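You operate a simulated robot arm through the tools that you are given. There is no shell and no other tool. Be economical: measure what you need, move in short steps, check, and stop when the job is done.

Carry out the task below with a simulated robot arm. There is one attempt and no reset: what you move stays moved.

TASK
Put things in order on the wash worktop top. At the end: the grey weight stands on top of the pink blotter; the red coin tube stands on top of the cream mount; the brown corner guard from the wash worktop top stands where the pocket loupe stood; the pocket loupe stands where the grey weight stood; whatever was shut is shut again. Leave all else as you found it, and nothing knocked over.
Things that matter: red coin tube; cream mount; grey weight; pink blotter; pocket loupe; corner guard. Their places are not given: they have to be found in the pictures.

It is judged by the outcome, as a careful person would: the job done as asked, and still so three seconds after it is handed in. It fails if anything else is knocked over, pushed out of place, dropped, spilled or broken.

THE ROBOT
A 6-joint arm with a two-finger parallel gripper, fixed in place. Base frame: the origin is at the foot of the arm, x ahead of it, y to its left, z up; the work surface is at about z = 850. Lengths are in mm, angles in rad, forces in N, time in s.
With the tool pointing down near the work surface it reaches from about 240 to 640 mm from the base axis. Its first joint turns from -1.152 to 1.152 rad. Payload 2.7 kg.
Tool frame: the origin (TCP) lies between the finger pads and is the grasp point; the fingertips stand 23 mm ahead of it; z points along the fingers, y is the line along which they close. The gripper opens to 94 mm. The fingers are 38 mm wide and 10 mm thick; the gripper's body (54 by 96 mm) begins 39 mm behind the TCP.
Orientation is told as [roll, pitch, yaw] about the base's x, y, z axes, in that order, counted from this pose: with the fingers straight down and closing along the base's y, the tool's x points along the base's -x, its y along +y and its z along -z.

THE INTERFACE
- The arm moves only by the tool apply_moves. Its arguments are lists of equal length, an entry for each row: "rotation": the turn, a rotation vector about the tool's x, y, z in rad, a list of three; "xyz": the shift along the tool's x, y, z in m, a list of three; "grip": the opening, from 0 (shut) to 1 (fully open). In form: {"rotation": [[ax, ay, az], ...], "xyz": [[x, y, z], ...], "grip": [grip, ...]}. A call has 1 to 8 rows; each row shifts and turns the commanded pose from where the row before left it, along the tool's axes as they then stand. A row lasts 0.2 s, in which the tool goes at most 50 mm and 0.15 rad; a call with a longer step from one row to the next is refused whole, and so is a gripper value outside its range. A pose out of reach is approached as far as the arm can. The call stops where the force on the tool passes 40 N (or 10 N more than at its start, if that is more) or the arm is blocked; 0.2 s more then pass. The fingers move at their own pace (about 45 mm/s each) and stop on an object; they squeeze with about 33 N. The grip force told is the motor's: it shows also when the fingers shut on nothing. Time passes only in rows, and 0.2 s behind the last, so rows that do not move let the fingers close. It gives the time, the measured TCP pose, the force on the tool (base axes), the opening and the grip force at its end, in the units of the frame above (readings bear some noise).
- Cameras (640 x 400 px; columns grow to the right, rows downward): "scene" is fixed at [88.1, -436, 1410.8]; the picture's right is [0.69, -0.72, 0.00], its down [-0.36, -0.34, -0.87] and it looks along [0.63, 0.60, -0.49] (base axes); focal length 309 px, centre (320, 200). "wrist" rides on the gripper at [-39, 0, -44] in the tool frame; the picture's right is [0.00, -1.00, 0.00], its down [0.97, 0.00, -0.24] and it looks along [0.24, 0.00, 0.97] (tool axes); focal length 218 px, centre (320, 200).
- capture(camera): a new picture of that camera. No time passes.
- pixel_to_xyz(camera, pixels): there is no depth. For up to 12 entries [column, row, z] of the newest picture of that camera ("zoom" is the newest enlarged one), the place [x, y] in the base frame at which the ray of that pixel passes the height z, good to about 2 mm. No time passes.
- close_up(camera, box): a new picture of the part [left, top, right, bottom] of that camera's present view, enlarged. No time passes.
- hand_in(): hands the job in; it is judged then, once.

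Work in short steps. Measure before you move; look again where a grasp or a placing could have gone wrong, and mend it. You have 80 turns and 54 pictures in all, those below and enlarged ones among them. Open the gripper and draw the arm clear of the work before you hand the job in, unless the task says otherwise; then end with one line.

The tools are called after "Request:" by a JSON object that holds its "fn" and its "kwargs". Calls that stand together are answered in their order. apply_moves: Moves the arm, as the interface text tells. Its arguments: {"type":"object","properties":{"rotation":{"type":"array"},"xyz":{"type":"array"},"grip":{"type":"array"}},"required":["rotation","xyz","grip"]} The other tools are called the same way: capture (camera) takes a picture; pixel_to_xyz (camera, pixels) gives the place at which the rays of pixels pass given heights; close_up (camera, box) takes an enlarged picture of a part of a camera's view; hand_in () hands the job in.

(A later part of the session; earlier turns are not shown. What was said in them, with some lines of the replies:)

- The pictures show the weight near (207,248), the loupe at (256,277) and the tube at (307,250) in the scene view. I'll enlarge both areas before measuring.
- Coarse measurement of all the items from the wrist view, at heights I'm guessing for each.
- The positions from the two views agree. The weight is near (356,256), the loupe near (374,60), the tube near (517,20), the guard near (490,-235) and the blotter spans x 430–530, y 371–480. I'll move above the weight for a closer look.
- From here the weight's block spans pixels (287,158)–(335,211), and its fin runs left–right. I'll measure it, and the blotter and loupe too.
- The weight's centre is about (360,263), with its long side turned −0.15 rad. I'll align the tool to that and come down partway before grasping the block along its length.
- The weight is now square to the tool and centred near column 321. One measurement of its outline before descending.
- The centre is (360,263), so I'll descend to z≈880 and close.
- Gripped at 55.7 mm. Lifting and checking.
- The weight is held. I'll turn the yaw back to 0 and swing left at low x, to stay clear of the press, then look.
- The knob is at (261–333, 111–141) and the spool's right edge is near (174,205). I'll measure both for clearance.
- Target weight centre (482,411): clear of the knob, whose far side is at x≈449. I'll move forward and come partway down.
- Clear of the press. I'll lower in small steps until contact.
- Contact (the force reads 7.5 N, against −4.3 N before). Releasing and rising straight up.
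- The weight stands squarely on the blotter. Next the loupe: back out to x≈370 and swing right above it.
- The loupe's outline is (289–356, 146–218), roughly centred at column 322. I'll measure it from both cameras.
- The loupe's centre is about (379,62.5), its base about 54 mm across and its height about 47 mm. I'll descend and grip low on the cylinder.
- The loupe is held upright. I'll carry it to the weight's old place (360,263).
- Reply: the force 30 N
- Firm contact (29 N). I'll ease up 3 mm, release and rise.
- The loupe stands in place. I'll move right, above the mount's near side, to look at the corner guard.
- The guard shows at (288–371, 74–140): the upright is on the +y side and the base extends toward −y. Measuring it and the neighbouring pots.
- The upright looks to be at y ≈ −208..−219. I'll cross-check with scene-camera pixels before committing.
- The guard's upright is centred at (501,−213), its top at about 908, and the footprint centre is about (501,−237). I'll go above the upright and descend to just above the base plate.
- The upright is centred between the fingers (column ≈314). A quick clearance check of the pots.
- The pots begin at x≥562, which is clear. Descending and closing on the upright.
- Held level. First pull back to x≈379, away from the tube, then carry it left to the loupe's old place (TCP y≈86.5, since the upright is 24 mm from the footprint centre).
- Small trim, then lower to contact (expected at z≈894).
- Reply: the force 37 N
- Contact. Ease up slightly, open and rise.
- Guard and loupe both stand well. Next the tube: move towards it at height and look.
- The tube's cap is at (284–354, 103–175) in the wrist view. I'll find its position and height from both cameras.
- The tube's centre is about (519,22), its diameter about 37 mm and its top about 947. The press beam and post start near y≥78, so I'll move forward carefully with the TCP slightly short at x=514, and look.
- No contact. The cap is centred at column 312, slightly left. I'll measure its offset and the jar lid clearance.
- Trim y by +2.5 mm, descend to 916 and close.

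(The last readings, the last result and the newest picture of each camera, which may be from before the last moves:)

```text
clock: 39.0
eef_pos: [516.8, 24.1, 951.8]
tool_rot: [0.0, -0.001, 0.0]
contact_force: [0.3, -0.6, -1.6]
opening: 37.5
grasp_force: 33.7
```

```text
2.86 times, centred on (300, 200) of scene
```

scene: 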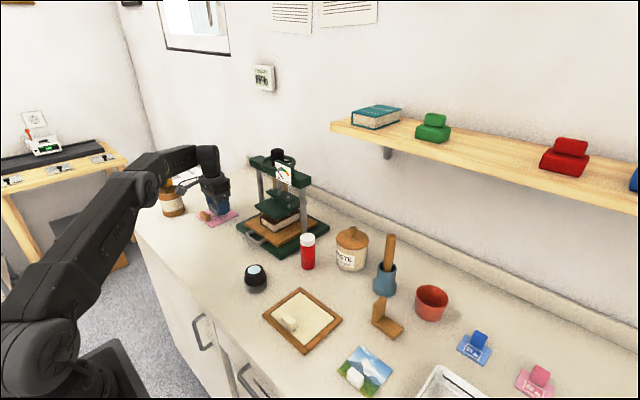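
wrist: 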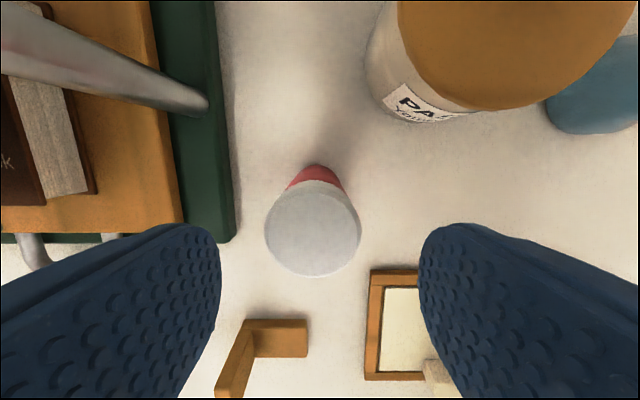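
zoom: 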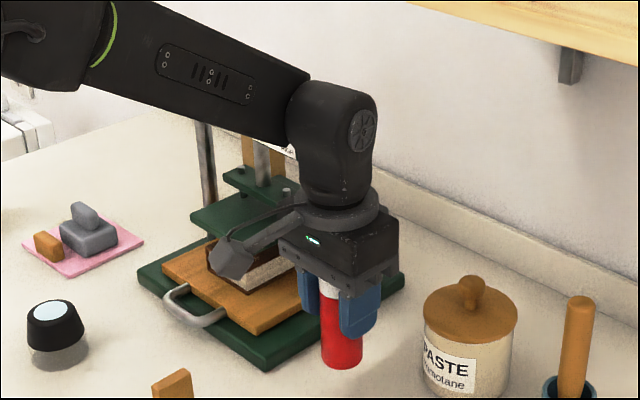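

Tube held. I'll raise it and carry it diagonally to above the mount's centre (tube centre ≈ (402,−92), clear of the knob).

Request:
{"fn": "apply_moves", "kwargs": {"rotation": [[0, 0, 0], [0, 0, 0], [0, 0, 0], [0, 0, 0], [0, 0, 0], [0, 0, 0], [0, 0, 0]], "xyz": [[0.0, 0, -0.03], [0.0236, -0.0232, 0], [0.0236, -0.0232, 0], [0.0236, -0.0232, 0], [0.0236, -0.0232, 0], [0.0236, -0.0232, 0], [0, 0, 0]], "grip": [0, 0, 0, 0, 0, 0, 0]}}

Request:
{"fn": "capture", "kwargs": {"camera": "wrist"}}

Request:
{"fn": "close_up", "kwargs": {"camera": "scene", "box": [230, 220, 390, 360]}}

```text
clock: 40.6
eef_pos: [400.0, -94.1, 982.8]
tool_rot: [-0.001, 0.0, 0.0]
contact_force: [-0.2, 0.1, -2.1]
opening: 37.5
grasp_force: 32.5
```

```text
18 pictures are left
```

wrist: 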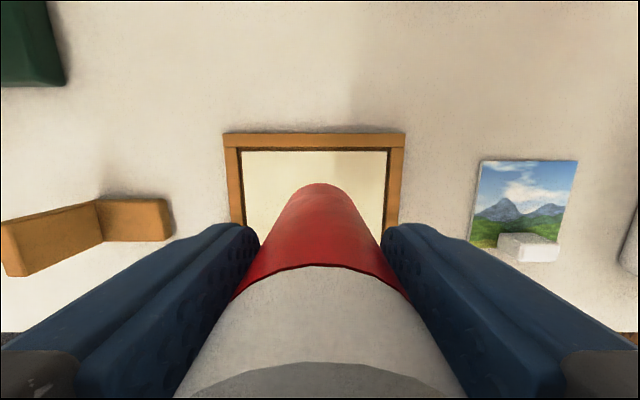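

```text
2.86 times, centred on (310, 290) of scene
```

zoom: 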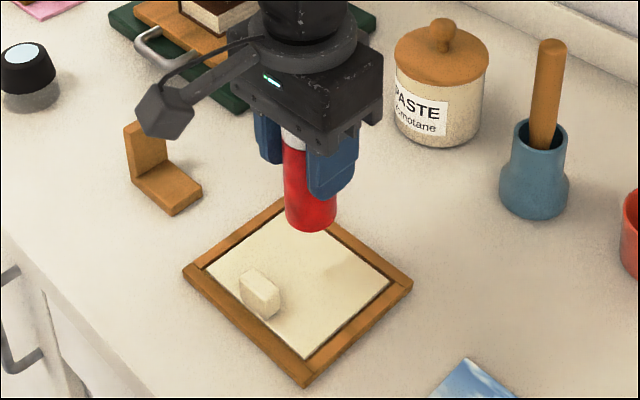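

Centred well over the cream sheet. Lowering to contact (expected at z≈918).

Request:
{"fn": "apply_moves", "kwargs": {"rotation": [[0, 0, 0], [0, 0, 0], [0, 0, 0], [0, 0, 0], [0, 0, 0], [0, 0, 0], [0, 0, 0]], "xyz": [[0, 0.001, 0.03], [0, 0, 0.025], [0, 0, 0.004], [0, 0, 0.002], [0, 0, 0.001], [0, 0, 0.001], [0, 0, 0]], "grip": [0, 0, 0, 0, 0, 0, 0]}}

```text
clock: 42.2
eef_pos: [400.7, -91.9, 919.8]
tool_rot: [-0.003, -0.007, -0.002]
contact_force: [5.8, -0.7, 30.1]
opening: 37.4
grasp_force: 33.2
```

Contact (30 N). Ease up 1.5 mm, open moderately and rise.

Request:
{"fn": "apply_moves", "kwargs": {"rotation": [[0, 0, 0], [0, 0, 0], [0, 0, 0], [0, 0, 0], [0, 0, 0], [0, 0, 0], [0, 0, 0], [0, 0, 0]], "xyz": [[0, 0, -0.0015], [0, 0, 0], [0, 0, 0], [0, 0, 0], [0, 0, -0.03], [0, 0, -0.04], [0, 0, -0.04], [0, 0, -0.04]], "grip": [0, 0.9, 0.9, 0.9, 0.9, 0.9, 1, 1]}}

Request:
{"fn": "apply_moves", "kwargs": {"rotation": [[0, 0, 0], [0, 0, 0], [0, 0, 0], [0, 0, 0]], "xyz": [[0.02, 0, -0.035], [0.02, 0, -0.035], [0.01, 0, -0.035], [0, 0, 0]], "grip": [1, 1, 1, 1]}}

Request:
{"fn": "capture", "kwargs": {"camera": "scene"}}

Request:
{"fn": "capture", "kwargs": {"camera": "wrist"}}

```text
clock: 44.0
eef_pos: [400.7, -93.3, 1071.7]
tool_rot: [0.0, 0.002, -0.001]
contact_force: [-0.2, -0.1, 0.7]
opening: 94.0
grasp_force: 0.0
```

```text
clock: 45.0
eef_pos: [349.1, -89.7, 1175.5]
tool_rot: [0.0, 0.001, 0.0]
contact_force: [0.6, 0.0, -0.6]
opening: 94.0
grasp_force: 0.1
```

```text
16 pictures are left
```

scene: 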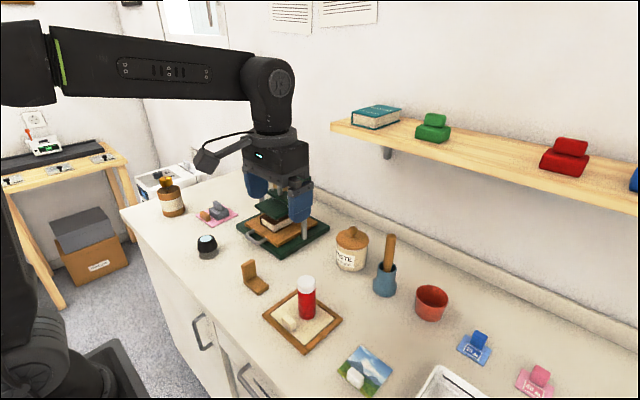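

```text
15 pictures are left
```

wrist: 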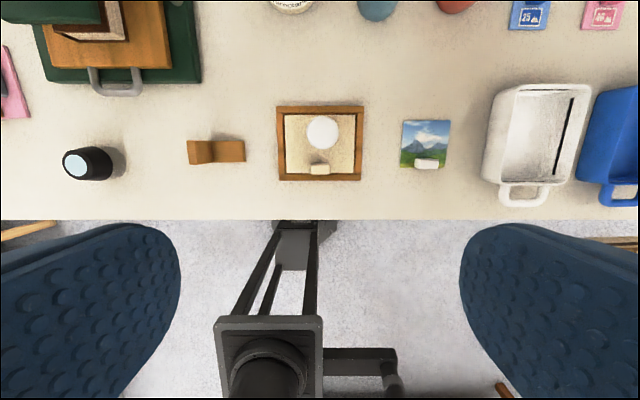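

Everything stands where asked, nothing was opened or knocked over, and the arm is clear with its gripper open. Handing in.

Request:
{"fn": "hand_in", "kwargs": {}}

```text
The job is handed in.
```

The job is handed in: the weight is on the blotter, the tube is on the mount, the corner guard is in the loupe's old place and the loupe is in the weight's old place. Nothing was opened or knocked over.
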